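You operate a simulated robot arm through the tools that you are given. There is no shell and no other tool.

You are at the controls of a simulated robot arm. One attempt, no reset.

Task
Drain the water trap under the air drop.
Fine: shut the air lever and bleed to nought first; open the drain tap till the bowl is empty, then shut it; leave the air off and the pressure wheel alone. Where these are worked on the way, their far stop is far enough and under half their travel is too little: drain tap.

Only the result counts: the job must be done as asked and must still hold three seconds after the hand-in. Knocking over, shifting, dropping, spilling or breaking anything else fails it.

Robot
A 6-joint arm with a two-finger gripper, fixed in place. Base frame: the origin is on the floor under the middle of its stand, x ahead of it, y to its left, z up. Units: cm, rad, N and s.
It reaches about 157.2 cm from its shoulder. Its first joint turns from -2.897 to 2.897 rad. Payload 2.45 kg.
Tool frame: the origin (TCP) lies between the finger pads and is the grasp point; the fingertips stand 2 cm ahead of it; z points along the fingers, y is the line along which they close. The gripper opens to 14 cm; its body begins 16.8 cm behind the TCP.
Orientation is that of the tool frame in the base frame, as a unit quaternion [x, y, z, w]. With the fingers straight down and closing along the base's y, the tool's x points along the base's -x, its y along +y and its z along -z.

Tools
- The arm moves only by the tool step_arm. Its argument "moves" is a list of rows, each a list of 6 numbers: the shift along the tool's x, y, z in m, then the turn, a rotation vector about the tool's x, y, z in rad. In form: [[dx, dy, dz, ax, ay, az], ...]. A call has 1 to 20 rows; each row shifts and turns the commanded pose from where the row before left it, along the tool's axes as they then stand. "gripper" is the gripper command, from -1 (fully open) to 1 (shut), values between in proportion, set as the call begins (left out, the last holds). A row lasts 0.2 s, in which the tool goes at most 5 cm and 0.15 rad; a call with a longer step from one row to the next is refused whole, and so is a gripper value outside its range. Where a pose cannot be reached the arm comes as near as it can. A force on the tool above 40 N (or 10 N above the force at the start of the call, whichever is more), or a blocked arm, ends the call early, and 0.2 s more pass. Each finger travels about 4.5 cm/s and halts on what it meets, pressing with about 36 N; the grip force reading is that of the motor and also rises with nothing between the fingers. The clock runs only during rows and for 0.2 s after the last one: add rows that do not move to give the fingers time. The reply holds the time, the measured pose of the TCP, the force on the tool along the base axes, the opening and the grip force, in the units named above and with some noise, with the torque about the TCP (base axes, N m) and any sound that the robot's microphone picked up.
- Cameras (640 x 400 px; columns grow to the right, rows downward): "scene" is fixed at [5.1, 49.55, 182.43]; the picture's right is [-0.76, -0.65, 0.00], its down [-0.34, 0.40, -0.85] and it looks along [0.55, -0.65, -0.52] (base axes); focal length 370 px, centre (320, 200). "wrist" rides on the gripper at [7.8, 1.1, -20.9] in the tool frame; the picture's right is [-0.14, 0.99, 0.00], its down [-0.92, -0.13, -0.37] and it looks along [-0.37, -0.05, 0.93] (tool axes); focal length 280 px, centre (320, 200). There is no depth. A picture from a camera that has moved, and an enlarged one, comes with that camera's place and axes in the base frame and with its lens. The place of the scene camera against the robot may be out by one fixed shift of up to 1.2 cm in any direction.
- camera(camera): a new picture of that camera. No time passes.
- enlarge(camera, box): a new picture of the part [left, top, right, bottom] of that camera's present view, enlarged. No time passes.
- close_job(): hands the job in; it is judged then, once.

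Nothing tells you positions but the pictures and the camera data. Unless the task says otherwise, let go and move clear before handing in.

The tools are called by a JSON object that holds its "name" and its "arguments". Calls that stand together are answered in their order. step_arm: Moves the arm, as the interface text tells. Its arguments: {"type":"object","properties":{"moves":{"type":"array","items":{"type":"array","items":{"type":"number"}}},"gripper":{"type":"number"}},"required":["moves"]} The other tools are called the same way: camera (camera) takes a picture; enlarge (camera, box) takes an enlarged picture of a part of a camera's view; close_job () hands the job in.

At the start:

```text
time_s: 0.0
position: [51.13, -24.25, 146.42]
tcp_rot: [0.001, 1.0, 0.0, 0.0]
wrist_force: [-1.1, -0.7, 0.1]
ft_torque: [0.02, -0.04, 0.01]
finger_gap: 13.99
finger_force: 0.0
```

scene: 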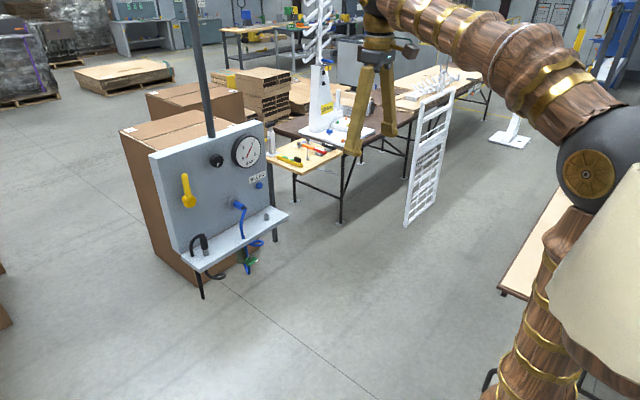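
wrist: 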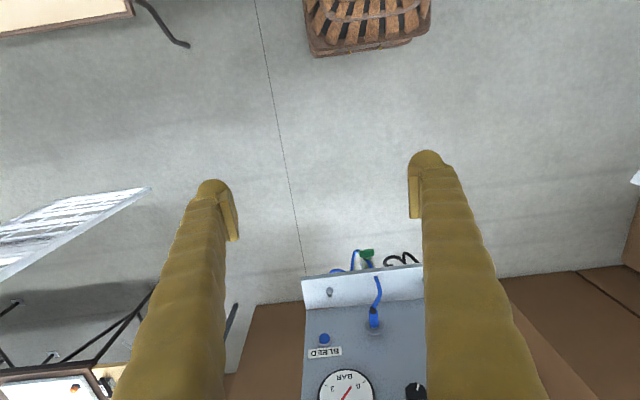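

I see a grey panel with a yellow lever, black wheel, gauge, blue bleed button and a blue hose with a shelf. I'll look closer at it before moving.

{"name": "enlarge", "arguments": {"camera": "scene", "box": [140, 110, 300, 210]}}

{"name": "enlarge", "arguments": {"camera": "scene", "box": [160, 190, 320, 290]}}

{"name": "enlarge", "arguments": {"camera": "wrist", "box": [260, 230, 480, 400]}}

```text
4.00 times, centred on (220, 160) of scene
camera zoom: at [5.1, 49.55, 182.43], right [-0.76, -0.65, 0.0], down [-0.34, 0.4, -0.85], along [0.55, -0.65, -0.52], focal length 1482 px, centre (720, 360)
```

zoom: 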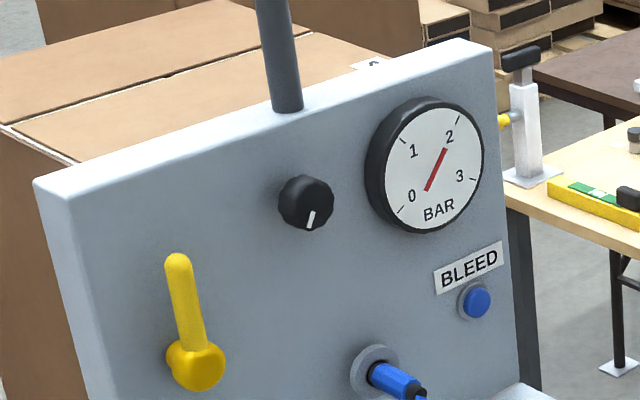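

```text
4.00 times, centred on (240, 240) of scene
camera zoom: at [5.1, 49.55, 182.43], right [-0.76, -0.65, 0.0], down [-0.34, 0.4, -0.85], along [0.55, -0.65, -0.52], focal length 1482 px, centre (640, 40)
```

zoom: 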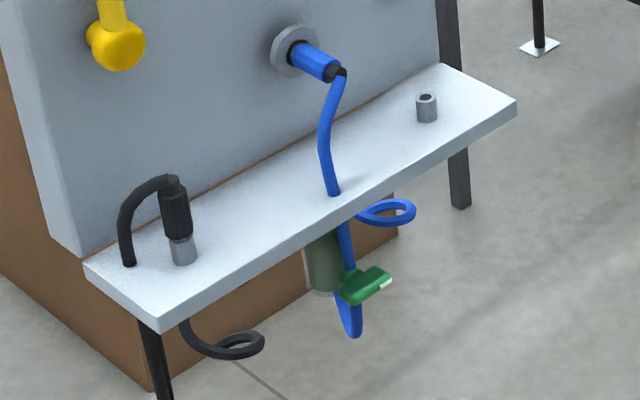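

```text
2.35 times, centred on (370, 315) of wrist
camera zoom: at [43.36, -23.15, 167.29], right [0.14, 0.99, 0.0], down [0.92, -0.13, 0.37], along [0.37, -0.05, -0.93], focal length 660 px, centre (202, -71)
```

zoom: 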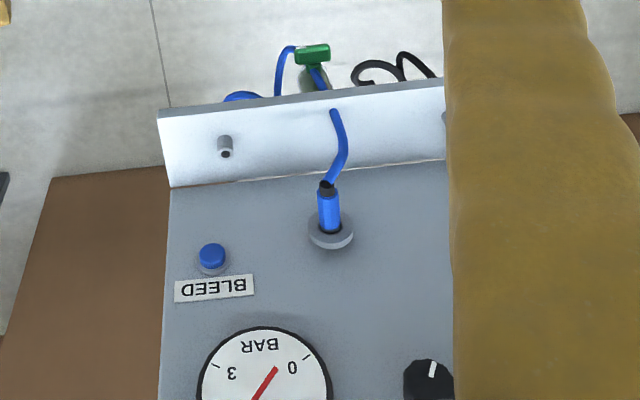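

The panel stands at about x=105 cm facing the robot; the lever hub is near (102, 0, 120), the bleed button near (103.6, -30.5, 113), and the green drain tap near (93, -15, 91) under the shelf. I'll enlarge these parts further before moving.

{"name": "enlarge", "arguments": {"camera": "scene", "box": [170, 160, 218, 190]}}

{"name": "enlarge", "arguments": {"camera": "scene", "box": [226, 236, 274, 280]}}

{"name": "enlarge", "arguments": {"camera": "wrist", "box": [330, 235, 430, 297]}}

{"name": "enlarge", "arguments": {"camera": "scene", "box": [160, 160, 224, 220]}}

```text
13.33 times, centred on (194, 175) of scene
camera zoom: at [5.1, 49.55, 182.43], right [-0.76, -0.65, 0.0], down [-0.34, 0.4, -0.85], along [0.55, -0.65, -0.52], focal length 4939 px, centre (2000, 533)
```

zoom: 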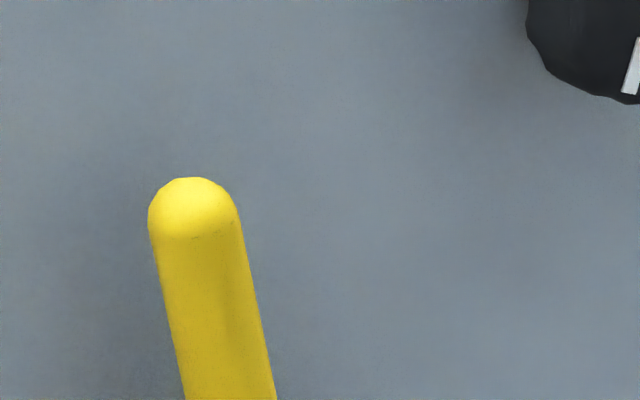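

```text
9.09 times, centred on (250, 258) of scene
camera zoom: at [5.1, 49.55, 182.43], right [-0.76, -0.65, 0.0], down [-0.34, 0.4, -0.85], along [0.55, -0.65, -0.52], focal length 3368 px, centre (956, -327)
```

zoom: 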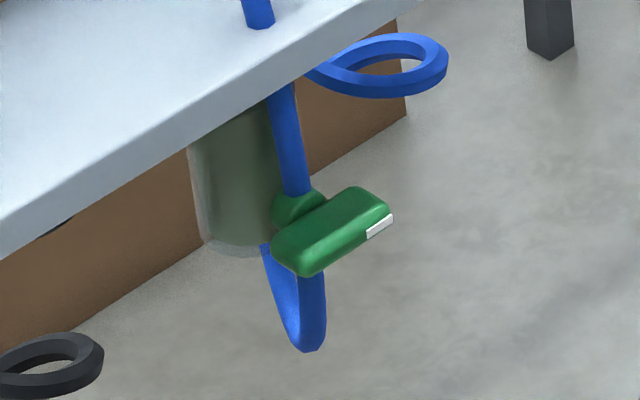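

```text
6.40 times, centred on (380, 266) of wrist
camera zoom: at [43.36, -23.15, 167.29], right [0.14, 0.99, 0.0], down [0.92, -0.13, 0.37], along [0.37, -0.05, -0.93], focal length 1794 px, centre (-64, -222)
```

zoom: 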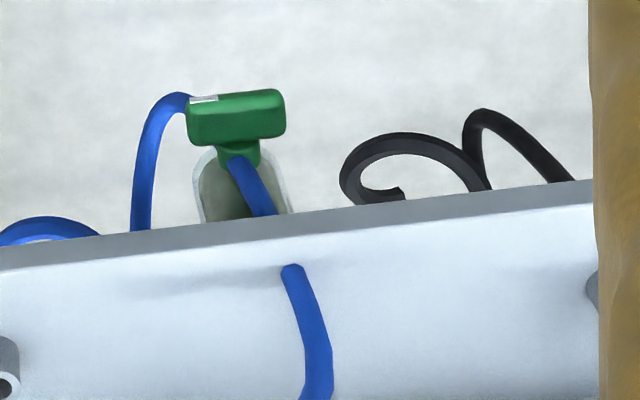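

```text
6.67 times, centred on (192, 190) of scene
camera zoom: at [5.1, 49.55, 182.43], right [-0.76, -0.65, 0.0], down [-0.34, 0.4, -0.85], along [0.55, -0.65, -0.52], focal length 2470 px, centre (1173, 267)
```

zoom: 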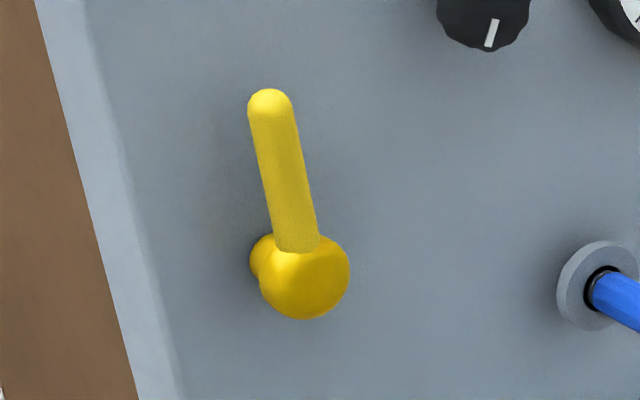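

The tap is a green bar on a stem pointing at the robot (axis along x), bar lying horizontal now, with the bowl behind it. I'll turn the tool to point ahead (+x) in place, so that the wrist camera looks at the panel.

{"name": "step_arm", "arguments": {"moves": [[0, 0, 0, 0, -0.1428, 0], [0, 0, 0, 0, -0.1428, 0], [0, 0, 0, 0, -0.1428, 0], [0, 0, 0, 0, -0.1428, 0], [0, 0, 0, 0, -0.1428, 0], [0, 0, 0, 0, -0.1428, 0], [0, 0, 0, 0, -0.1428, 0], [0, 0, 0, 0, -0.1428, 0], [0, 0, 0, 0, -0.1428, 0], [0, 0, 0, 0, -0.1428, 0], [0, 0, 0, 0, -0.1428, 0], [0, 0, 0, 0, 0, 0]], "gripper": 1}}

```text
time_s: 0.9
position: [57.85, -28.97, 136.46]
tcp_rot: [0.012, 0.983, 0.048, 0.178]
wrist_force: [0.7, 0.7, 0.0]
ft_torque: [0.03, 0.0, 0.0]
finger_gap: 5.7
finger_force: 0.1
stopped in row 4: the arm was blocked; the commanded pose is now the measured one
```

The arm was blocked early and drifted, so I need to see how the arm is posed.

{"name": "camera", "arguments": {"camera": "scene"}}

{"name": "camera", "arguments": {"camera": "wrist"}}

```text
taken
```

scene: 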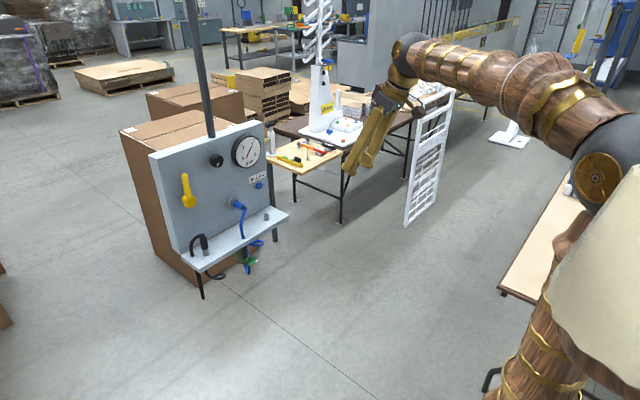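

```text
taken
camera wrist: at [43.13, -29.4, 153.41], right [0.13, 0.98, 0.14], down [0.73, -0.2, 0.65], along [0.67, 0.02, -0.75], focal length 280 px, centre (320, 200)
```

wrist: 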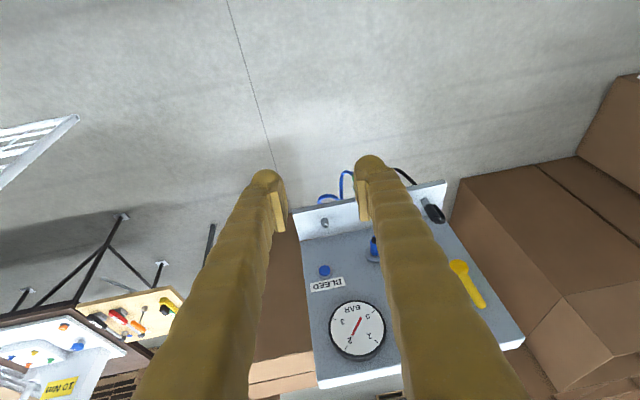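

The forearm seems too folded for a forward-facing tool this close in. I'll first move the tool ahead toward x=72 and then turn it gradually.

{"name": "step_arm", "arguments": {"moves": [[-0.0237, 0.0123, 0.0039, 0, 0, 0], [-0.0237, 0.0123, 0.0039, 0, 0, 0], [-0.0237, 0.0123, 0.0039, 0, 0, 0], [-0.0237, 0.0123, 0.0039, 0, 0, 0], [-0.0237, 0.0123, 0.0039, 0, 0, 0], [-0.0237, 0.0123, 0.0039, 0, 0, 0]]}}

```text
time_s: 2.3
position: [71.65, -21.85, 140.18]
tcp_rot: [0.011, 0.983, 0.045, 0.179]
wrist_force: [0.4, 0.9, 0.3]
ft_torque: [0.01, 0.0, 0.0]
finger_gap: 0.0
finger_force: 29.2
```

That move tracked well. Now I'll pitch the tool up in small steps and check for drift.

{"name": "step_arm", "arguments": {"moves": [[0, 0, 0, 0, -0.1, 0], [0, 0, 0, 0, -0.1, 0], [0, 0, 0, 0, -0.1, 0], [0, 0, 0, 0, -0.1, 0]]}}

```text
time_s: 3.3
position: [72.42, -22.14, 139.16]
tcp_rot: [0.023, 0.93, 0.045, 0.364]
wrist_force: [0.0, 0.2, 0.7]
ft_torque: [-0.02, 0.06, 0.02]
finger_gap: 0.0
finger_force: 29.1
```

Tracking fine now. Continuing the pitch.

{"name": "step_arm", "arguments": {"moves": [[0, 0, 0, 0, -0.1, 0], [0, 0, 0, 0, -0.1, 0], [0, 0, 0, 0, -0.1, 0], [0, 0, 0, 0, -0.1, 0], [0, 0, 0, 0, -0.1, 0]]}}

```text
time_s: 4.7
position: [75.81, -24.12, 132.19]
tcp_rot: [0.05, 0.834, 0.058, 0.547]
wrist_force: [-0.1, 0.0, 0.1]
ft_torque: [-0.01, 0.0, 0.0]
finger_gap: 0.0
finger_force: 29.2
stopped in row 5: the arm was blocked; the commanded pose is now the measured one
```

Blocked again near a joint limit; the arm drifts forward and down, which suggests it wants a lower, farther pose. Let me look.

{"name": "camera", "arguments": {"camera": "scene"}}

{"name": "camera", "arguments": {"camera": "wrist"}}

```text
taken
```

scene: 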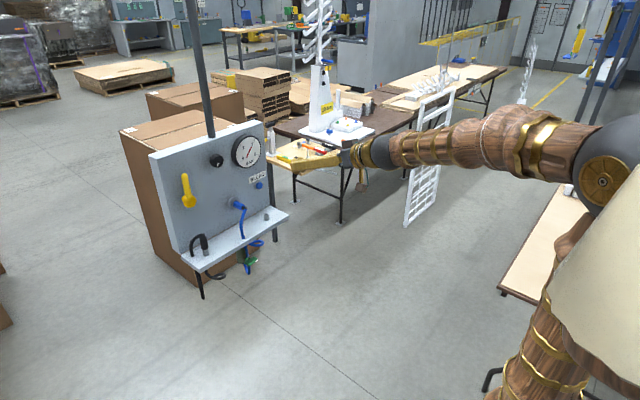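

```text
taken
camera wrist: at [53.59, -22.77, 133.4], right [0.07, 0.96, 0.27], down [0.02, -0.28, 0.96], along [1.0, -0.06, -0.04], focal length 280 px, centre (320, 200)
```

wrist: 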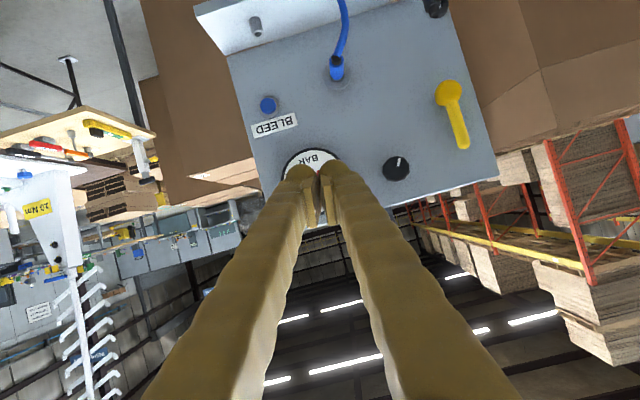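

The tool now points ahead and about 23° down. I'll look at the arm's own posture to understand what limits it.

{"name": "enlarge", "arguments": {"camera": "scene", "box": [340, 60, 640, 400]}}

{"name": "enlarge", "arguments": {"camera": "wrist", "box": [200, 0, 500, 200]}}

```text
1.18 times, centred on (490, 230) of scene
camera zoom: at [5.1, 49.55, 182.43], right [-0.76, -0.65, 0.0], down [-0.34, 0.4, -0.85], along [0.55, -0.65, -0.52], focal length 436 px, centre (120, 165)
```

zoom: 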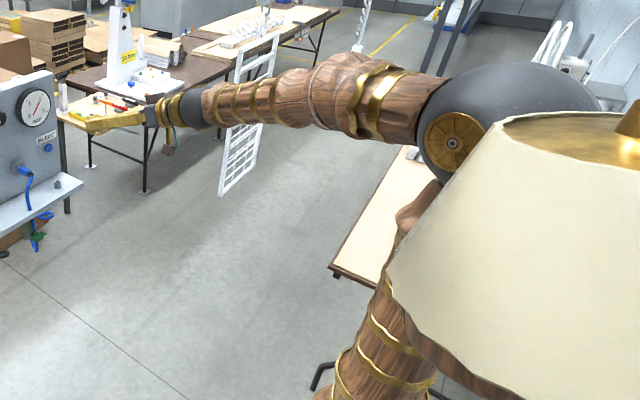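

```text
2.00 times, centred on (350, 100) of wrist
camera zoom: at [53.59, -22.77, 133.4], right [0.07, 0.96, 0.27], down [0.02, -0.28, 0.96], along [1.0, -0.06, -0.04], focal length 561 px, centre (260, 400)
```

zoom: 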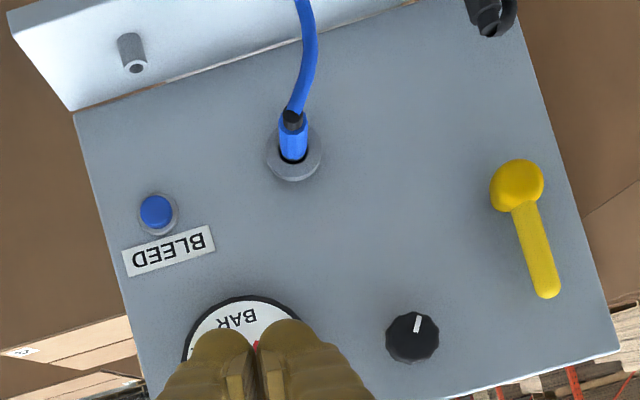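

I worked out that the upper arm is at its backward limit, so the wrist must stay lower or further out to point ahead. I'll lower the tool by 20 cm and then level it.

{"name": "step_arm", "arguments": {"moves": [[0.0279, 0.0012, 0.0089, 0, 0, 0], [0.0279, 0.0012, 0.0089, 0, 0, 0], [0.0279, 0.0012, 0.0089, 0, 0, 0], [0.0279, 0.0012, 0.0089, 0, 0, 0], [0.0279, 0.0012, 0.0089, 0, 0, 0], [0.0279, 0.0012, 0.0089, 0, 0, 0], [0.0279, 0.0012, 0.0089, 0, 0, 0], [0, 0, 0, 0.0022, -0.082, -0.031], [0, 0, 0, 0.0022, -0.082, -0.031], [0, 0, 0, 0.0022, -0.082, -0.031], [0, 0, 0, 0.0022, -0.082, -0.031], [0, 0, 0, 0.0022, -0.082, -0.031], [0, 0, 0, 0, 0, 0]]}}

```text
time_s: 7.5
position: [73.89, -20.22, 112.45]
tcp_rot: [-0.002, 0.704, -0.003, 0.711]
wrist_force: [-0.3, 0.4, -0.3]
ft_torque: [-0.01, -0.03, -0.02]
finger_gap: 0.0
finger_force: 29.3
```

The tool is now level, pointing at the panel. I'll look with both cameras.

{"name": "camera", "arguments": {"camera": "wrist"}}

{"name": "camera", "arguments": {"camera": "scene"}}

```text
taken
camera wrist: at [52.97, -19.13, 104.44], right [0.0, 0.99, 0.13], down [-0.38, -0.12, 0.92], along [0.93, -0.05, 0.37], focal length 280 px, centre (320, 200)
```

wrist: 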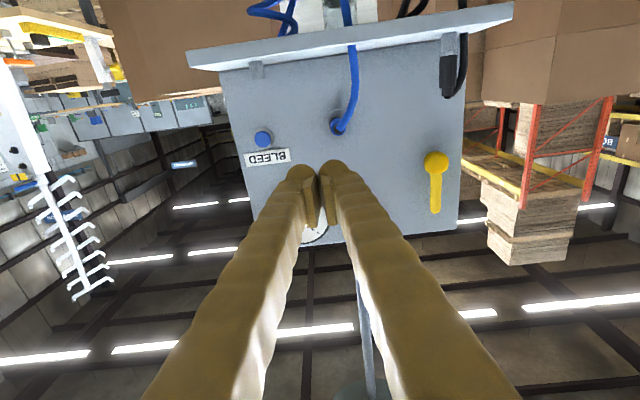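

```text
taken
```

scene: 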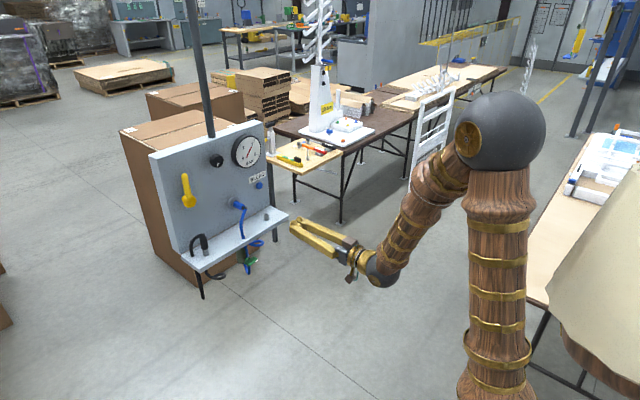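

The arm looks as modelled. I'll zoom into the wrist view for measuring the lever, button and tap.

{"name": "enlarge", "arguments": {"camera": "wrist", "box": [380, 120, 500, 240]}}

{"name": "enlarge", "arguments": {"camera": "wrist", "box": [220, 100, 380, 200]}}

{"name": "enlarge", "arguments": {"camera": "wrist", "box": [240, 0, 440, 100]}}

```text
3.33 times, centred on (440, 180) of wrist
camera zoom: at [52.97, -19.13, 104.44], right [0.0, 0.99, 0.13], down [-0.38, -0.12, 0.92], along [0.93, -0.05, 0.37], focal length 935 px, centre (-80, 267)
```

zoom: 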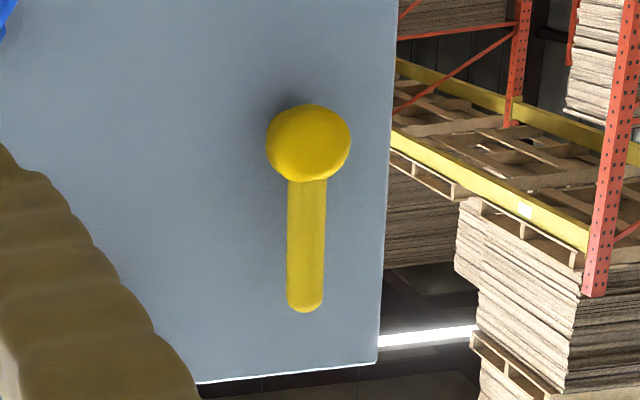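

```text
4.00 times, centred on (300, 150) of wrist
camera zoom: at [52.97, -19.13, 104.44], right [0.0, 0.99, 0.13], down [-0.38, -0.12, 0.92], along [0.93, -0.05, 0.37], focal length 1122 px, centre (400, 400)
```

zoom: 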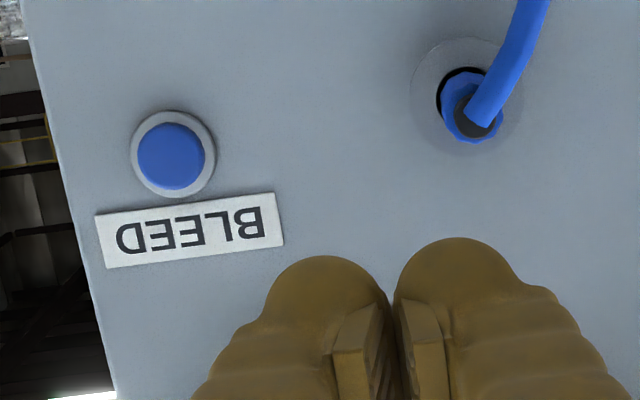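

```text
3.20 times, centred on (340, 50) of wrist
camera zoom: at [52.97, -19.13, 104.44], right [0.0, 0.99, 0.13], down [-0.38, -0.12, 0.92], along [0.93, -0.05, 0.37], focal length 897 px, centre (256, 680)
```

zoom: 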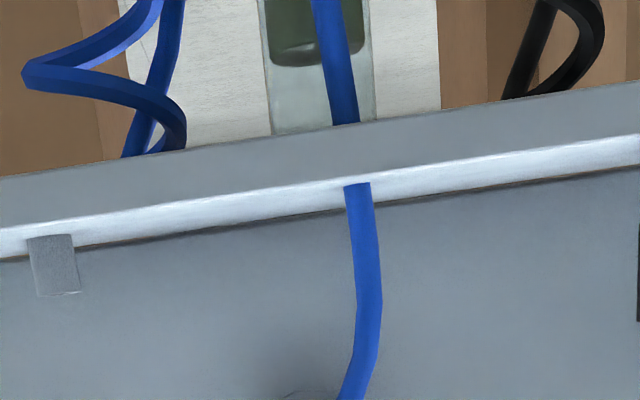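

Lever pivot is near (y 0.3, z 120.3), with its round handle standing upright in the plane x≈102 and its tip at z≈130; the panel face is at x≈105. I'll move to in front of the handle with a 6 cm finger opening.

{"name": "step_arm", "arguments": {"moves": [[-0.01437, 0.02037, 0.0142, 0, 0, 0], [-0.01437, 0.02037, 0.0142, 0, 0, 0], [-0.01437, 0.02037, 0.0142, 0, 0, 0], [-0.01437, 0.02037, 0.0142, 0, 0, 0], [-0.01437, 0.02037, 0.0142, 0, 0, 0], [-0.01437, 0.02037, 0.0142, 0, 0, 0], [-0.01437, 0.02037, 0.0142, 0, 0, 0], [-0.01437, 0.02037, 0.0142, 0, 0, 0], [-0.01437, 0.02037, 0.0142, 0, 0, 0], [-0.01437, 0.02037, 0.0142, 0, 0, 0], [0, 0, 0, 0, 0, 0]], "gripper": 0.143}}

{"name": "camera", "arguments": {"camera": "wrist"}}

```text
time_s: 9.9
position: [85.05, -8.91, 124.6]
tcp_rot: [-0.011, 0.706, 0.008, 0.708]
wrist_force: [-0.2, -0.1, 0.2]
ft_torque: [0.02, -0.03, -0.01]
finger_gap: 5.98
finger_force: 0.1
out of reach, approached as far as the arm can: row 6, 7, 8, 9, 10
```

```text
taken
camera wrist: at [64.22, -8.34, 116.73], right [-0.03, 0.99, 0.13], down [-0.37, -0.13, 0.92], along [0.93, -0.02, 0.37], focal length 280 px, centre (320, 200)
```

wrist: 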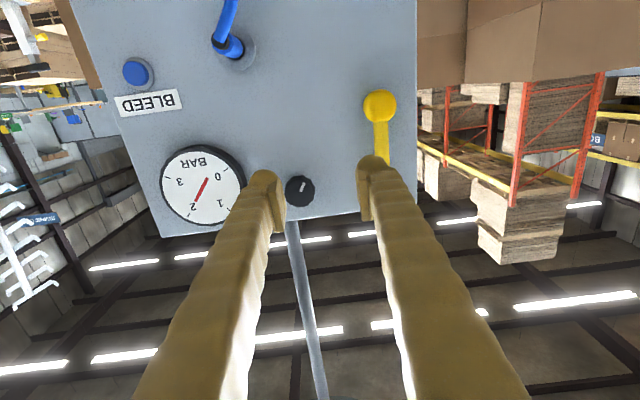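

The arm hit a wrist-roll limit here: the forearm joint is near its end because of the way it swung around. Rolling the tool half a turn about its own axis should unwind the last joint and put the camera on top, so I'll do that slightly further right.

{"name": "step_arm", "arguments": {"moves": [[0, -0.03, 0, 0, 0, 0], [0, -0.03, 0, 0, 0, 0], [0, 0, 0, 0, 0, 0.1428], [0, 0, 0, 0, 0, 0.1428], [0, 0, 0, 0, 0, 0.1428], [0, 0, 0, 0, 0, 0.1428], [0, 0, 0, 0, 0, 0.1428]]}}

```text
time_s: 11.5
position: [85.22, -14.55, 124.7]
tcp_rot: [0.245, 0.66, 0.248, 0.666]
wrist_force: [-0.2, -0.2, -0.2]
ft_torque: [0.02, 0.02, 0.01]
finger_gap: 5.98
finger_force: 0.1
```

Rolling works without trouble. Continuing the rest of the half turn.

{"name": "step_arm", "arguments": {"moves": [[0, 0, 0, 0, 0, 0.1428], [0, 0, 0, 0, 0, 0.1428], [0, 0, 0, 0, 0, 0.1428], [0, 0, 0, 0, 0, 0.1428], [0, 0, 0, 0, 0, 0.1428], [0, 0, 0, 0, 0, 0.1428], [0, 0, 0, 0, 0, 0.1428], [0, 0, 0, 0, 0, 0.1428], [0, 0, 0, 0, 0, 0.1428], [0, 0, 0, 0, 0, 0.1428], [0, 0, 0, 0, 0, 0.1428], [0, 0, 0, 0, 0, 0.1428], [0, 0, 0, 0, 0, 0.1428], [0, 0, 0, 0, 0, 0.1428], [0, 0, 0, 0, 0, 0.1428], [0, 0, 0, 0, 0, 0.1428], [0, 0, 0, 0, 0, 0.1428], [0, 0, 0, 0, 0, 0]]}}

{"name": "camera", "arguments": {"camera": "wrist"}}

```text
time_s: 15.3
position: [85.14, -14.81, 124.72]
tcp_rot: [0.704, 0.003, 0.71, 0.001]
wrist_force: [0.0, -0.4, 0.0]
ft_torque: [0.02, 0.01, -0.01]
finger_gap: 6.01
finger_force: 0.1
```

```text
taken
camera wrist: at [64.31, -15.73, 132.32], right [0.0, -0.99, -0.13], down [-0.36, 0.12, -0.92], along [0.93, 0.05, -0.36], focal length 280 px, centre (320, 200)
```

wrist: 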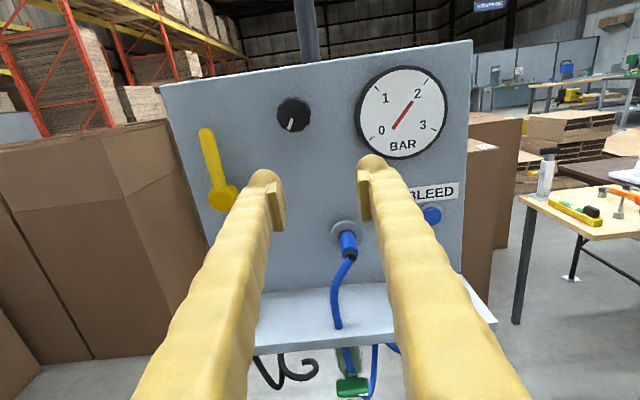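

The picture is upright now with camera on top; the gauge reads about 1.9 bar. I'll zoom on the lever for a second fix of its depth.

{"name": "enlarge", "arguments": {"camera": "wrist", "box": [160, 110, 280, 220]}}

{"name": "enlarge", "arguments": {"camera": "wrist", "box": [350, 60, 470, 135]}}

{"name": "enlarge", "arguments": {"camera": "wrist", "box": [250, 330, 410, 400]}}

```text
3.64 times, centred on (220, 165) of wrist
camera zoom: at [64.31, -15.73, 132.32], right [0.0, -0.99, -0.13], down [-0.36, 0.12, -0.92], along [0.93, 0.05, -0.36], focal length 1020 px, centre (684, 327)
```

zoom: 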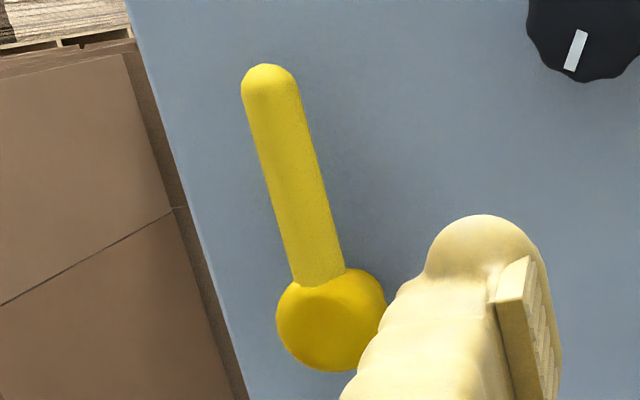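

```text
5.33 times, centred on (410, 98) of wrist
camera zoom: at [64.31, -15.73, 132.32], right [0.0, -0.99, -0.13], down [-0.36, 0.12, -0.92], along [0.93, 0.05, -0.36], focal length 1495 px, centre (-160, 747)
```

zoom: 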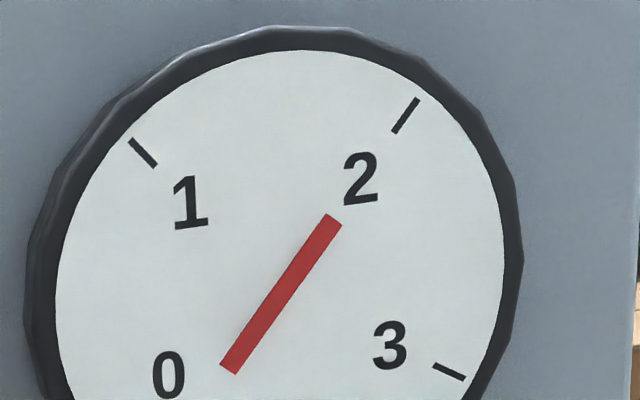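

```text
4.00 times, centred on (330, 365) of wrist
camera zoom: at [64.31, -15.73, 132.32], right [0.0, -0.99, -0.13], down [-0.36, 0.12, -0.92], along [0.93, 0.05, -0.36], focal length 1122 px, centre (280, -460)
```

zoom: 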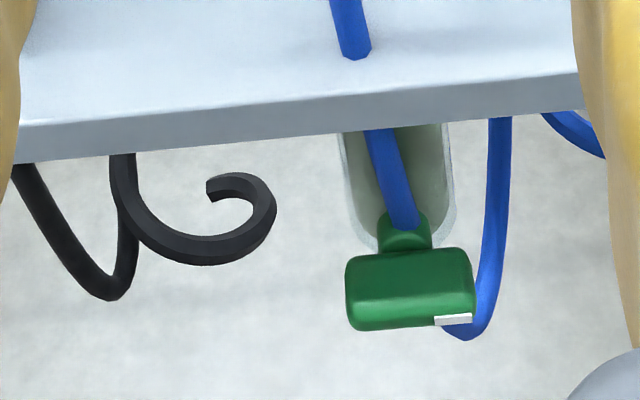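

The lever handle is confirmed at y≈0.2, x≈102, tip z≈130. I'll yaw the tool 14° to the left (keeps the wrist away from its limit) and go to 15 cm in front of the handle.

{"name": "step_arm", "arguments": {"moves": [[0, 0, 0, 0.0815, 0, 0], [0, 0, 0, 0.0815, 0, 0], [0, 0, 0, 0.0815, 0, 0], [0.004, -0.02383, 0.0076, 0, 0, 0], [0.004, -0.02383, 0.0076, 0, 0, 0], [0.004, -0.02383, 0.0076, 0, 0, 0], [0.004, -0.02383, 0.0076, 0, 0, 0], [0.004, -0.02383, 0.0076, 0, 0, 0], [0.004, -0.02383, 0.0076, 0, 0, 0], [0, 0, 0, 0, 0, 0]]}}

{"name": "camera", "arguments": {"camera": "wrist"}}

```text
time_s: 17.5
position: [86.08, 0.3, 126.98]
tcp_rot: [0.699, 0.089, 0.704, -0.084]
wrist_force: [-0.5, 0.2, -0.3]
ft_torque: [0.02, -0.01, 0.02]
finger_gap: 5.98
finger_force: 0.2
```

```text
taken
camera wrist: at [66.1, -5.72, 134.7], right [0.24, -0.96, -0.13], down [-0.38, 0.03, -0.92], along [0.89, 0.27, -0.36], focal length 280 px, centre (320, 200)
```

wrist: 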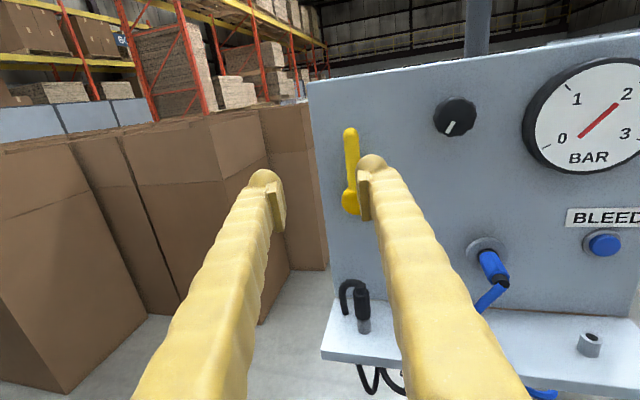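

The handle appears beyond the right finger but should fall between the fingers when I advance along base x. I'll go forward to x≈99 and check.

{"name": "step_arm", "arguments": {"moves": [[-0.0001, 0.0045, 0.018, 0, 0, 0], [-0.0001, 0.0045, 0.018, 0, 0, 0], [-0.0001, 0.0045, 0.018, 0, 0, 0], [-0.0001, 0.0045, 0.018, 0, 0, 0], [-0.0001, 0.0045, 0.018, 0, 0, 0], [-0.0001, 0.0045, 0.018, 0, 0, 0], [-0.0001, 0.0045, 0.018, 0, 0, 0]]}}

{"name": "camera", "arguments": {"camera": "wrist"}}

{"name": "enlarge", "arguments": {"camera": "scene", "box": [150, 130, 310, 230]}}

```text
time_s: 19.1
position: [99.11, 0.23, 126.97]
tcp_rot: [0.699, 0.09, 0.704, -0.085]
wrist_force: [0.5, 0.2, -0.4]
ft_torque: [0.01, 0.02, -0.02]
finger_gap: 5.99
finger_force: 0.0
```

```text
taken
camera wrist: at [79.13, -5.76, 134.65], right [0.24, -0.96, -0.13], down [-0.38, 0.03, -0.92], along [0.89, 0.27, -0.36], focal length 280 px, centre (320, 200)
```

wrist: 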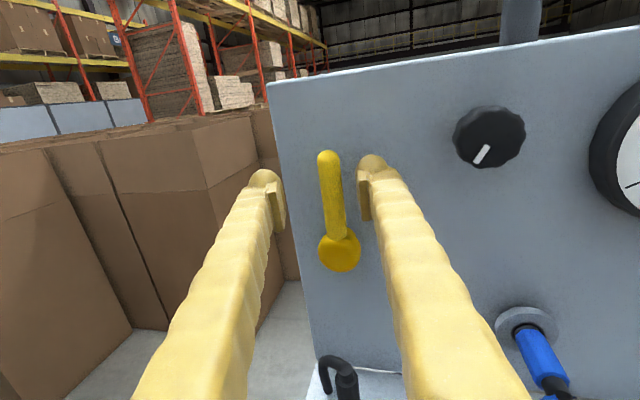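

```text
4.00 times, centred on (230, 180) of scene
camera zoom: at [5.1, 49.55, 182.43], right [-0.76, -0.65, 0.0], down [-0.34, 0.4, -0.85], along [0.55, -0.65, -0.52], focal length 1482 px, centre (680, 280)
```

zoom: 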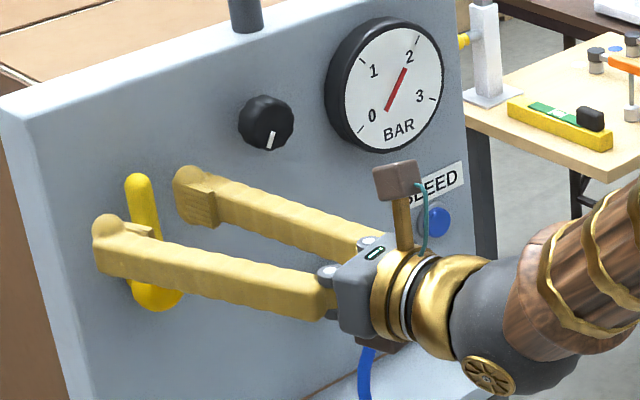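

The handle is centred between the fingers. I'll advance 1.5 cm and narrow the fingers to a loose cage around it.

{"name": "step_arm", "arguments": {"moves": [[0, 0.0018, 0.0073, 0, 0, 0], [0, 0.0018, 0.0073, 0, 0, 0], [0, 0, 0, 0, 0, 0], [0, 0, 0, 0, 0, 0]], "gripper": 0.5}}

{"name": "camera", "arguments": {"camera": "wrist"}}

```text
time_s: 20.1
position: [100.61, 0.38, 127.08]
tcp_rot: [0.699, 0.089, 0.704, -0.084]
wrist_force: [0.2, -0.8, 0.4]
ft_torque: [0.02, 0.02, -0.03]
finger_gap: 3.5
finger_force: 0.1
```

```text
taken
camera wrist: at [80.52, -5.7, 134.64], right [0.24, -0.96, -0.13], down [-0.38, 0.03, -0.92], along [0.89, 0.27, -0.36], focal length 280 px, centre (320, 200)
```

wrist: 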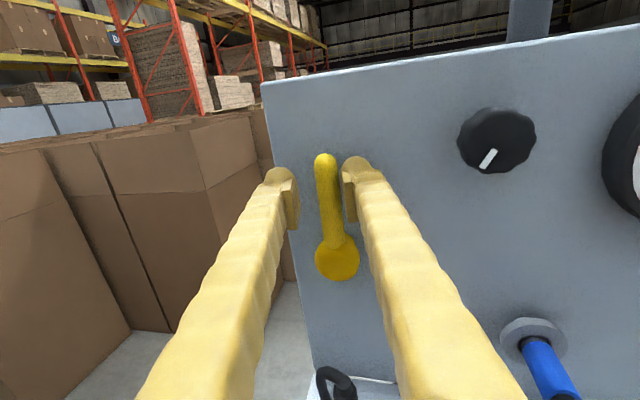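

The handle is caged. I'll try swinging the lever to the right (clockwise) by a modest amount and watch the force.

{"name": "step_arm", "arguments": {"moves": [[-0.0003, 0.0066, -0.0016, 0, 0, 0.098], [-0.0003, 0.0066, -0.0016, 0, 0, 0.098], [-0.0003, 0.0066, -0.0016, 0, 0, 0.098], [-0.0003, 0.0066, -0.0016, 0, 0, 0.098]]}}

{"name": "camera", "arguments": {"camera": "wrist"}}

```text
time_s: 21.2
position: [100.53, -1.74, 126.54]
tcp_rot: [0.704, -0.042, 0.675, -0.219]
wrist_force: [-17.9, 21.7, 5.7]
ft_torque: [-0.63, -0.2, 0.63]
finger_gap: 5.26
finger_force: 13.1
stopped in row 4: the force on the tool passed its limit at 42 N (the readings are from after the stop); the commanded pose is now the measured one
```

```text
taken
camera wrist: at [81.24, -10.74, 133.27], right [0.22, -0.84, -0.49], down [-0.47, 0.35, -0.81], along [0.86, 0.41, -0.32], focal length 280 px, centre (320, 200)
```

wrist: 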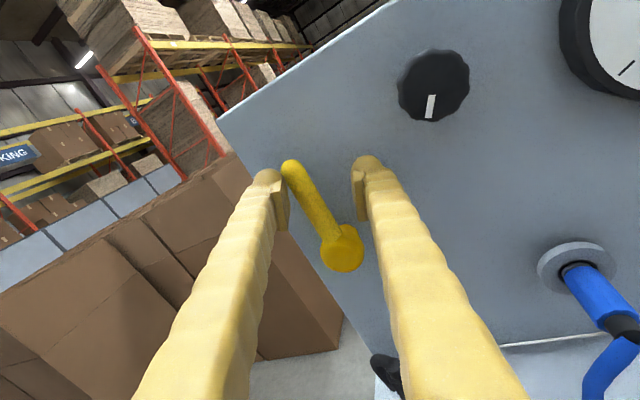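

The lever did not move that way (the fingers were pushed apart), so right is its stop. I'll back off to upright and try swinging it to the left instead.

{"name": "step_arm", "arguments": {"moves": [[-0.0005, -0.00505, 0.0014, 0, 0, -0.0933], [0.0, -0.00505, 0.0014, 0, 0, -0.0933], [0.0004, -0.00505, 0.0014, 0, 0, -0.0933], [0.0008, -0.00505, 0.0014, 0, 0, -0.0933], [0, 0, 0, 0, 0, 0]]}}

{"name": "camera", "arguments": {"camera": "wrist"}}

```text
time_s: 22.4
position: [100.6, 0.06, 126.95]
tcp_rot: [0.7, 0.086, 0.703, -0.089]
wrist_force: [0.8, 0.1, 0.3]
ft_torque: [-0.03, -0.01, 0.0]
finger_gap: 3.51
finger_force: 0.0
```

```text
taken
camera wrist: at [80.68, -6.17, 134.64], right [0.25, -0.96, -0.14], down [-0.39, 0.04, -0.92], along [0.89, 0.28, -0.36], focal length 280 px, centre (320, 200)
```

wrist: 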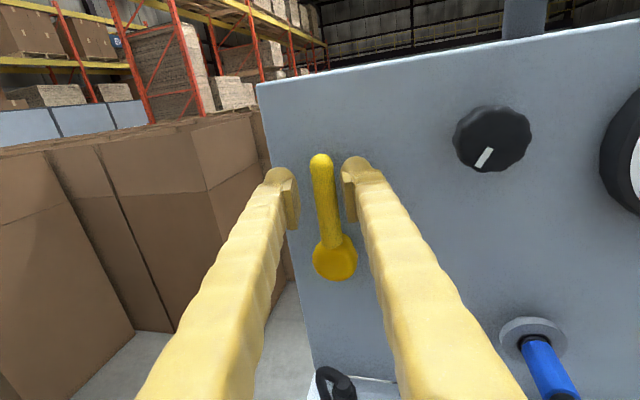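

Back to upright and force-free. Now swinging left (anticlockwise).

{"name": "step_arm", "arguments": {"moves": [[-0.0003, -0.0066, 0.0016, 0, 0, -0.098], [-0.0003, -0.0066, 0.0016, 0, 0, -0.098], [-0.0003, -0.0066, 0.0016, 0, 0, -0.098], [-0.0003, -0.0066, 0.0015, 0, 0, -0.098], [-0.0003, -0.0066, 0.0015, 0, 0, -0.098]]}}

{"name": "camera", "arguments": {"camera": "wrist"}}

```text
time_s: 23.6
position: [100.51, 3.17, 126.19]
tcp_rot: [0.658, 0.254, 0.704, 0.084]
wrist_force: [0.4, -2.9, 0.2]
ft_torque: [0.05, 0.03, -0.06]
finger_gap: 3.59
finger_force: 0.7
```

```text
taken
camera wrist: at [79.71, 0.66, 133.48], right [0.23, -0.91, 0.34], down [-0.27, -0.4, -0.88], along [0.93, 0.11, -0.34], focal length 280 px, centre (320, 200)
```

wrist: 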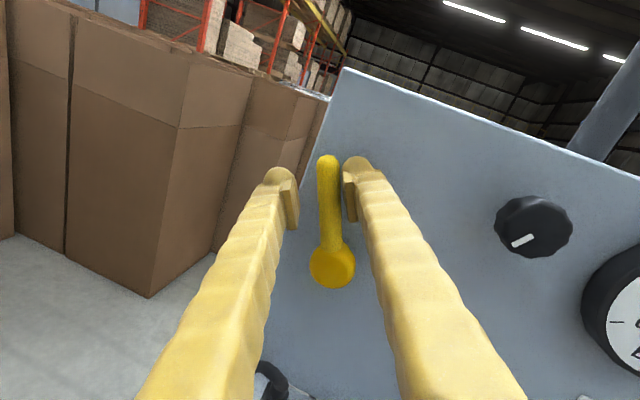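

The lever turns left freely. I'll carry on round to its horizontal stop.

{"name": "step_arm", "arguments": {"moves": [[-0.0003, -0.0066, 0.0014, 0, 0, -0.098], [-0.0003, -0.0066, 0.0013, 0, 0, -0.098], [-0.0003, -0.0066, 0.0012, 0, 0, -0.098], [-0.0003, -0.0066, 0.0011, 0, 0, -0.098], [-0.0003, -0.0066, 0.001, 0, 0, -0.098], [-0.0003, -0.0066, 0.0008, 0, 0, -0.098], [-0.0003, -0.0066, 0.0007, 0, 0, -0.098], [-0.0003, -0.0066, 0.0005, 0, 0, -0.098], [-0.0003, -0.0066, 0.0004, 0, 0, -0.098], [-0.0003, -0.0066, 0.0002, 0, 0, -0.098]]}}

{"name": "camera", "arguments": {"camera": "wrist"}}

{"name": "enlarge", "arguments": {"camera": "scene", "box": [150, 130, 310, 230]}}

```text
time_s: 25.8
position: [100.54, 6.97, 120.91]
tcp_rot: [0.461, 0.533, 0.582, 0.405]
wrist_force: [0.8, -0.2, 1.6]
ft_torque: [0.0, -0.03, 0.04]
finger_gap: 3.63
finger_force: 0.7
```

```text
taken
camera wrist: at [78.44, 9.28, 122.74], right [0.05, -0.23, 0.97], down [-0.13, -0.97, -0.23], along [0.99, -0.12, -0.08], focal length 280 px, centre (320, 200)
```

wrist: 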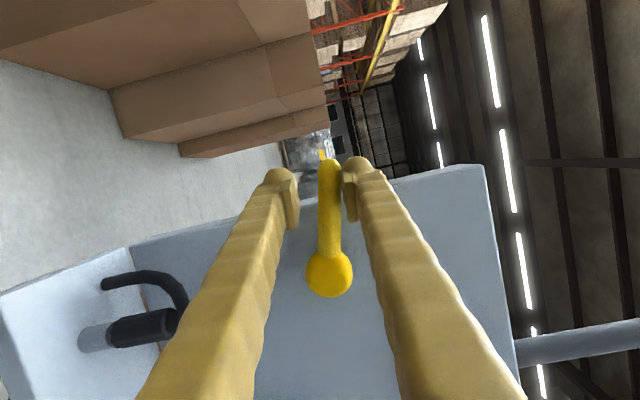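

```text
4.00 times, centred on (230, 180) of scene
camera zoom: at [5.1, 49.55, 182.43], right [-0.76, -0.65, 0.0], down [-0.34, 0.4, -0.85], along [0.55, -0.65, -0.52], focal length 1482 px, centre (680, 280)
```

zoom: 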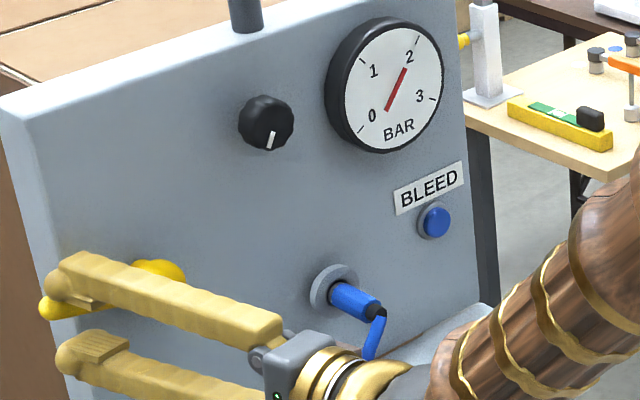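

The lever is nearly horizontal. I'll nudge on in small steps until I feel the stop.

{"name": "step_arm", "arguments": {"moves": [[-0.0002, -0.0035, 0.0001, 0, 0, -0.05], [-0.0002, -0.0035, 0, 0, 0, -0.05], [-0.0002, -0.0035, 0, 0, 0, -0.05], [-0.0002, -0.0035, 0, 0, 0, -0.05]]}}

{"name": "camera", "arguments": {"camera": "wrist"}}

```text
time_s: 26.8
position: [100.59, 6.93, 119.47]
tcp_rot: [0.406, 0.576, 0.539, 0.461]
wrist_force: [-0.9, 0.6, 0.5]
ft_torque: [-0.02, -0.05, 0.0]
finger_gap: 3.61
finger_force: 1.2
```

```text
taken
camera wrist: at [78.4, 9.44, 119.75], right [0.01, -0.04, 1.0], down [-0.13, -0.99, -0.04], along [0.99, -0.13, -0.01], focal length 280 px, centre (320, 200)
```

wrist: 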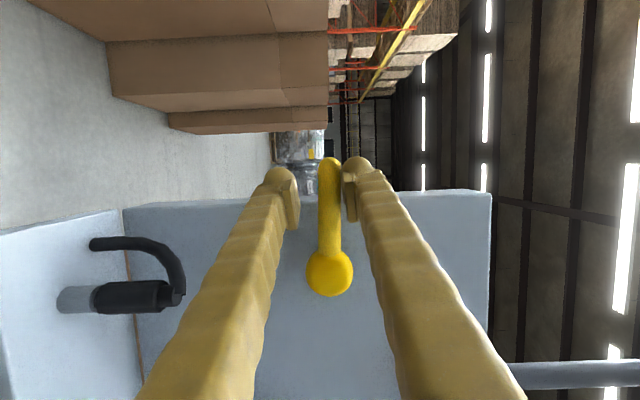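

Still no stop felt. Continuing a little further with small steps.

{"name": "step_arm", "arguments": {"moves": [[-0.0001, -0.0035, 0, 0, 0, -0.03], [-0.0001, -0.0035, 0, 0, 0, -0.03], [-0.0001, -0.0035, 0, 0, 0, -0.03], [-0.0001, -0.0035, 0, 0, 0, -0.03]]}}

{"name": "camera", "arguments": {"camera": "wrist"}}

{"name": "enlarge", "arguments": {"camera": "scene", "box": [150, 130, 310, 230]}}

```text
time_s: 27.8
position: [100.56, 6.56, 118.43]
tcp_rot: [0.37, 0.599, 0.511, 0.493]
wrist_force: [-4.6, -5.8, 25.1]
ft_torque: [0.66, -0.33, -0.06]
finger_gap: 5.06
finger_force: 11.8
```

```text
taken
camera wrist: at [78.49, 9.13, 117.69], right [-0.03, 0.07, 1.0], down [-0.13, -0.99, 0.07], along [0.99, -0.13, 0.04], focal length 280 px, centre (320, 200)
```

wrist: 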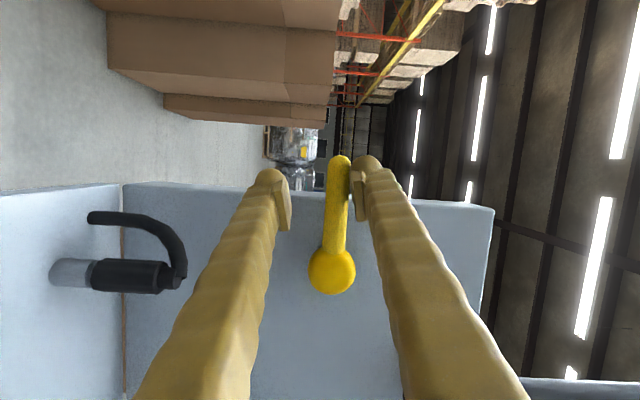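

```text
4.00 times, centred on (230, 180) of scene
camera zoom: at [5.1, 49.55, 182.43], right [-0.76, -0.65, 0.0], down [-0.34, 0.4, -0.85], along [0.55, -0.65, -0.52], focal length 1482 px, centre (680, 280)
```

zoom: 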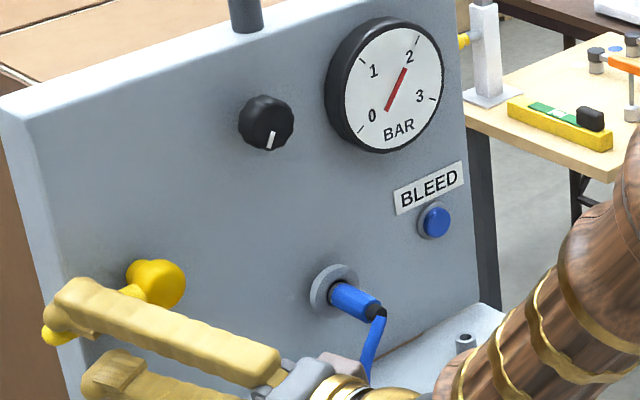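

The stop is felt (25 N) with the lever horizontal to the left. I'll unload the fingers, open up and withdraw straight back.

{"name": "step_arm", "arguments": {"moves": [[0, 0.006, 0, 0, 0, 0.03], [0, 0.006, 0, 0, 0, 0.03], [0, 0, 0, 0, 0, 0], [0, 0, 0, 0, 0, 0]], "gripper": 0.2}}

{"name": "camera", "arguments": {"camera": "wrist"}}

```text
time_s: 28.8
position: [100.62, 6.82, 119.31]
tcp_rot: [0.389, 0.589, 0.525, 0.476]
wrist_force: [-0.6, -0.5, 0.0]
ft_torque: [0.01, 0.0, 0.0]
finger_gap: 5.6
finger_force: 0.1
```

```text
taken
camera wrist: at [78.39, 9.43, 119.14], right [-0.01, 0.01, 1.0], down [-0.13, -0.99, 0.01], along [0.99, -0.13, 0.01], focal length 280 px, centre (320, 200)
```

wrist: 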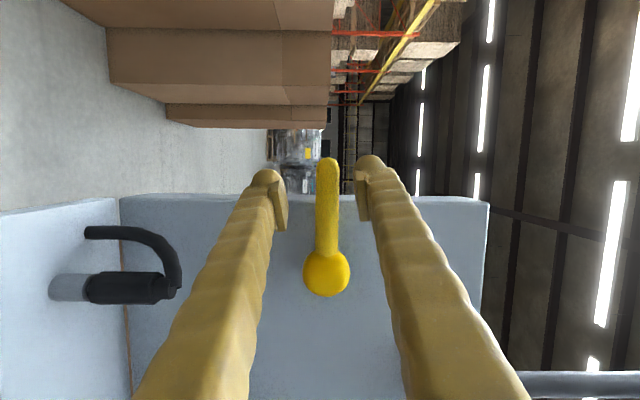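

Free of the lever. Withdrawing straight back about 14 cm, then rolling the tool upright again.

{"name": "step_arm", "arguments": {"moves": [[0.0059, 0.001, -0.0233, 0, 0, 0], [0.0059, 0.001, -0.0233, 0, 0, 0], [0.0059, 0.001, -0.0233, 0, 0, 0], [0.0059, 0.001, -0.0233, 0, 0, 0], [0.0059, 0.001, -0.0233, 0, 0, 0], [0.0059, 0.001, -0.0233, 0, 0, 0], [0, 0, 0, 0, 0, 0.135], [0, 0, 0, 0, 0, 0.135], [0, 0, 0, 0, 0, 0.135], [0, 0, 0, 0, 0, 0.135], [0, 0, 0, 0, 0, 0.135], [0, 0, 0, 0, 0, 0.135], [0, 0, 0, 0, 0, 0.135], [0, 0, 0, 0, 0, 0.135], [0, 0, 0, 0, 0, 0.135], [0, 0, 0, 0, 0, 0.135], [0, 0, 0, 0, 0, 0.135], [0, 0, 0, 0, 0, 0.135], [0, 0, 0, 0, 0, 0]], "gripper": 1}}

{"name": "enlarge", "arguments": {"camera": "scene", "box": [150, 130, 310, 230]}}

{"name": "camera", "arguments": {"camera": "wrist"}}

```text
time_s: 32.8
position: [86.11, 6.94, 119.4]
tcp_rot: [0.694, 0.124, 0.707, -0.052]
wrist_force: [0.7, 0.3, -0.2]
ft_torque: [0.01, -0.02, -0.02]
finger_gap: 0.01
finger_force: 29.5
```

```text
4.00 times, centred on (230, 180) of scene
camera zoom: at [5.1, 49.55, 182.43], right [-0.76, -0.65, 0.0], down [-0.34, 0.4, -0.85], along [0.55, -0.65, -0.52], focal length 1482 px, centre (680, 280)
```

zoom: 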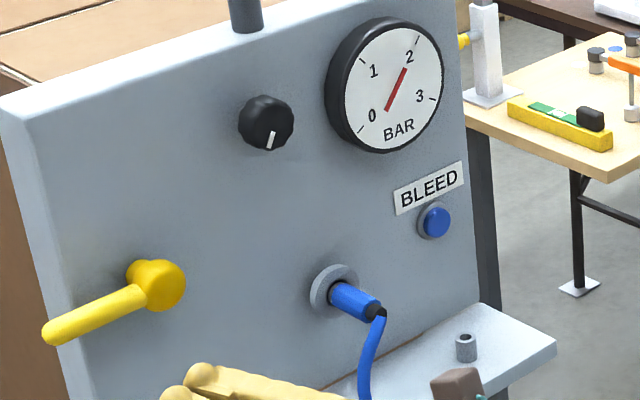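

```text
taken
camera wrist: at [65.94, 1.53, 127.13], right [0.25, -0.97, -0.03], down [-0.36, -0.06, -0.93], along [0.9, 0.24, -0.36], focal length 280 px, centre (320, 200)
```

wrist: 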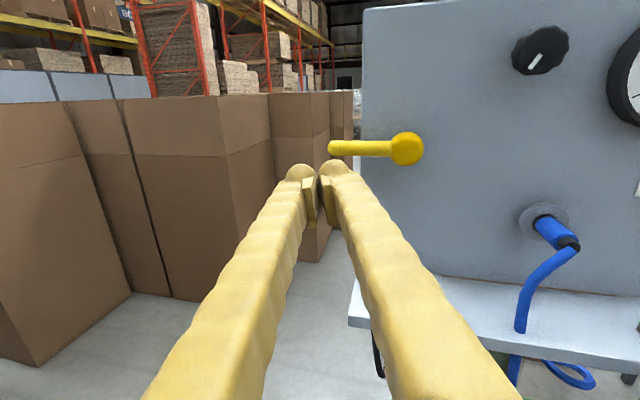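

The lever now lies horizontal at its shut stop, and the gauge still shows about 1.9 bar, so it must be bled. I'll move with closed fingers to in front of the bleed button and level the tool.

{"name": "step_arm", "arguments": {"moves": [[-0.01085, 0.03541, -0.01037, 0, 0, 0], [-0.01085, 0.03541, -0.01037, 0, 0, 0], [-0.01085, 0.03541, -0.01037, 0, 0, 0], [-0.01085, 0.03541, -0.01037, 0, 0, 0], [-0.01085, 0.03541, -0.01037, 0, 0, 0], [-0.01085, 0.03541, -0.01037, 0, 0, 0], [-0.01085, 0.03541, -0.01037, 0, 0, 0], [-0.01085, 0.03541, -0.01037, 0, 0, 0], [-0.01085, 0.03541, -0.01037, 0, 0, 0], [-0.01085, 0.03541, -0.01037, 0, 0, 0], [0, 0, 0, -0.0832, -0.0061, 0.034], [0, 0, 0, -0.0832, -0.0061, 0.034], [0, 0, 0, -0.0832, -0.0061, 0.034], [0, 0, 0, 0, 0, 0]]}}

{"name": "camera", "arguments": {"camera": "wrist"}}

```text
time_s: 35.8
position: [85.12, -30.85, 112.08]
tcp_rot: [0.707, 0.0, 0.707, 0.0]
wrist_force: [0.7, 0.5, 0.6]
ft_torque: [-0.01, 0.0, 0.01]
finger_gap: 0.0
finger_force: 29.1
```

```text
taken
camera wrist: at [64.25, -31.79, 120.04], right [0.0, -0.99, -0.14], down [-0.37, 0.13, -0.92], along [0.93, 0.05, -0.37], focal length 280 px, centre (320, 200)
```

wrist: 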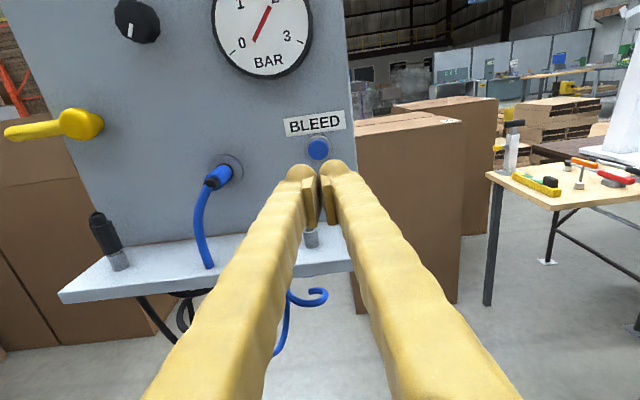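

Orientation is now exact and the button is just beyond the fingertips. I'll zoom to fix its place.

{"name": "enlarge", "arguments": {"camera": "wrist", "box": [270, 100, 370, 200]}}

{"name": "enlarge", "arguments": {"camera": "scene", "box": [225, 130, 305, 230]}}

```text
4.00 times, centred on (320, 150) of wrist
camera zoom: at [64.25, -31.79, 120.04], right [0.0, -0.99, -0.14], down [-0.37, 0.13, -0.92], along [0.93, 0.05, -0.37], focal length 1122 px, centre (320, 400)
```

zoom: 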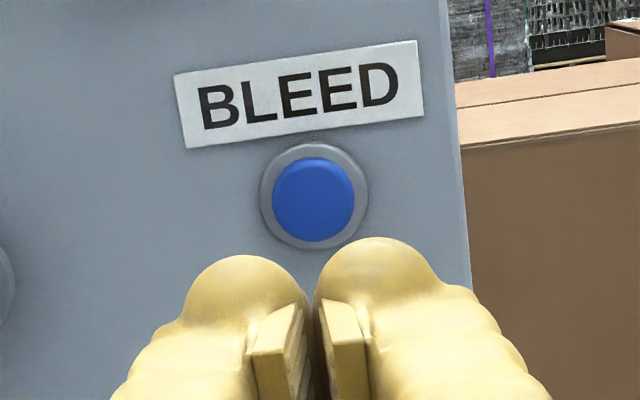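

```text
4.00 times, centred on (265, 180) of scene
camera zoom: at [5.1, 49.55, 182.43], right [-0.76, -0.65, 0.0], down [-0.34, 0.4, -0.85], along [0.55, -0.65, -0.52], focal length 1482 px, centre (540, 280)
```

zoom: 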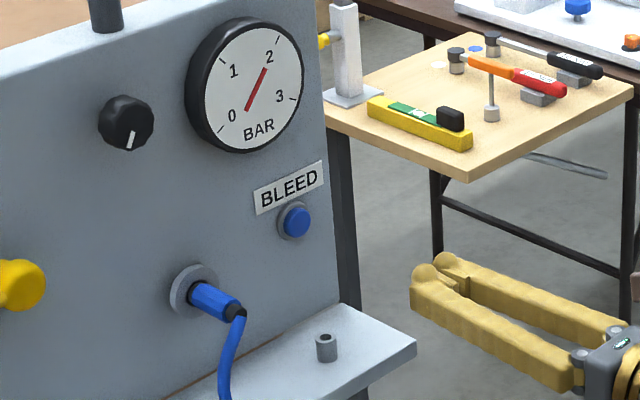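

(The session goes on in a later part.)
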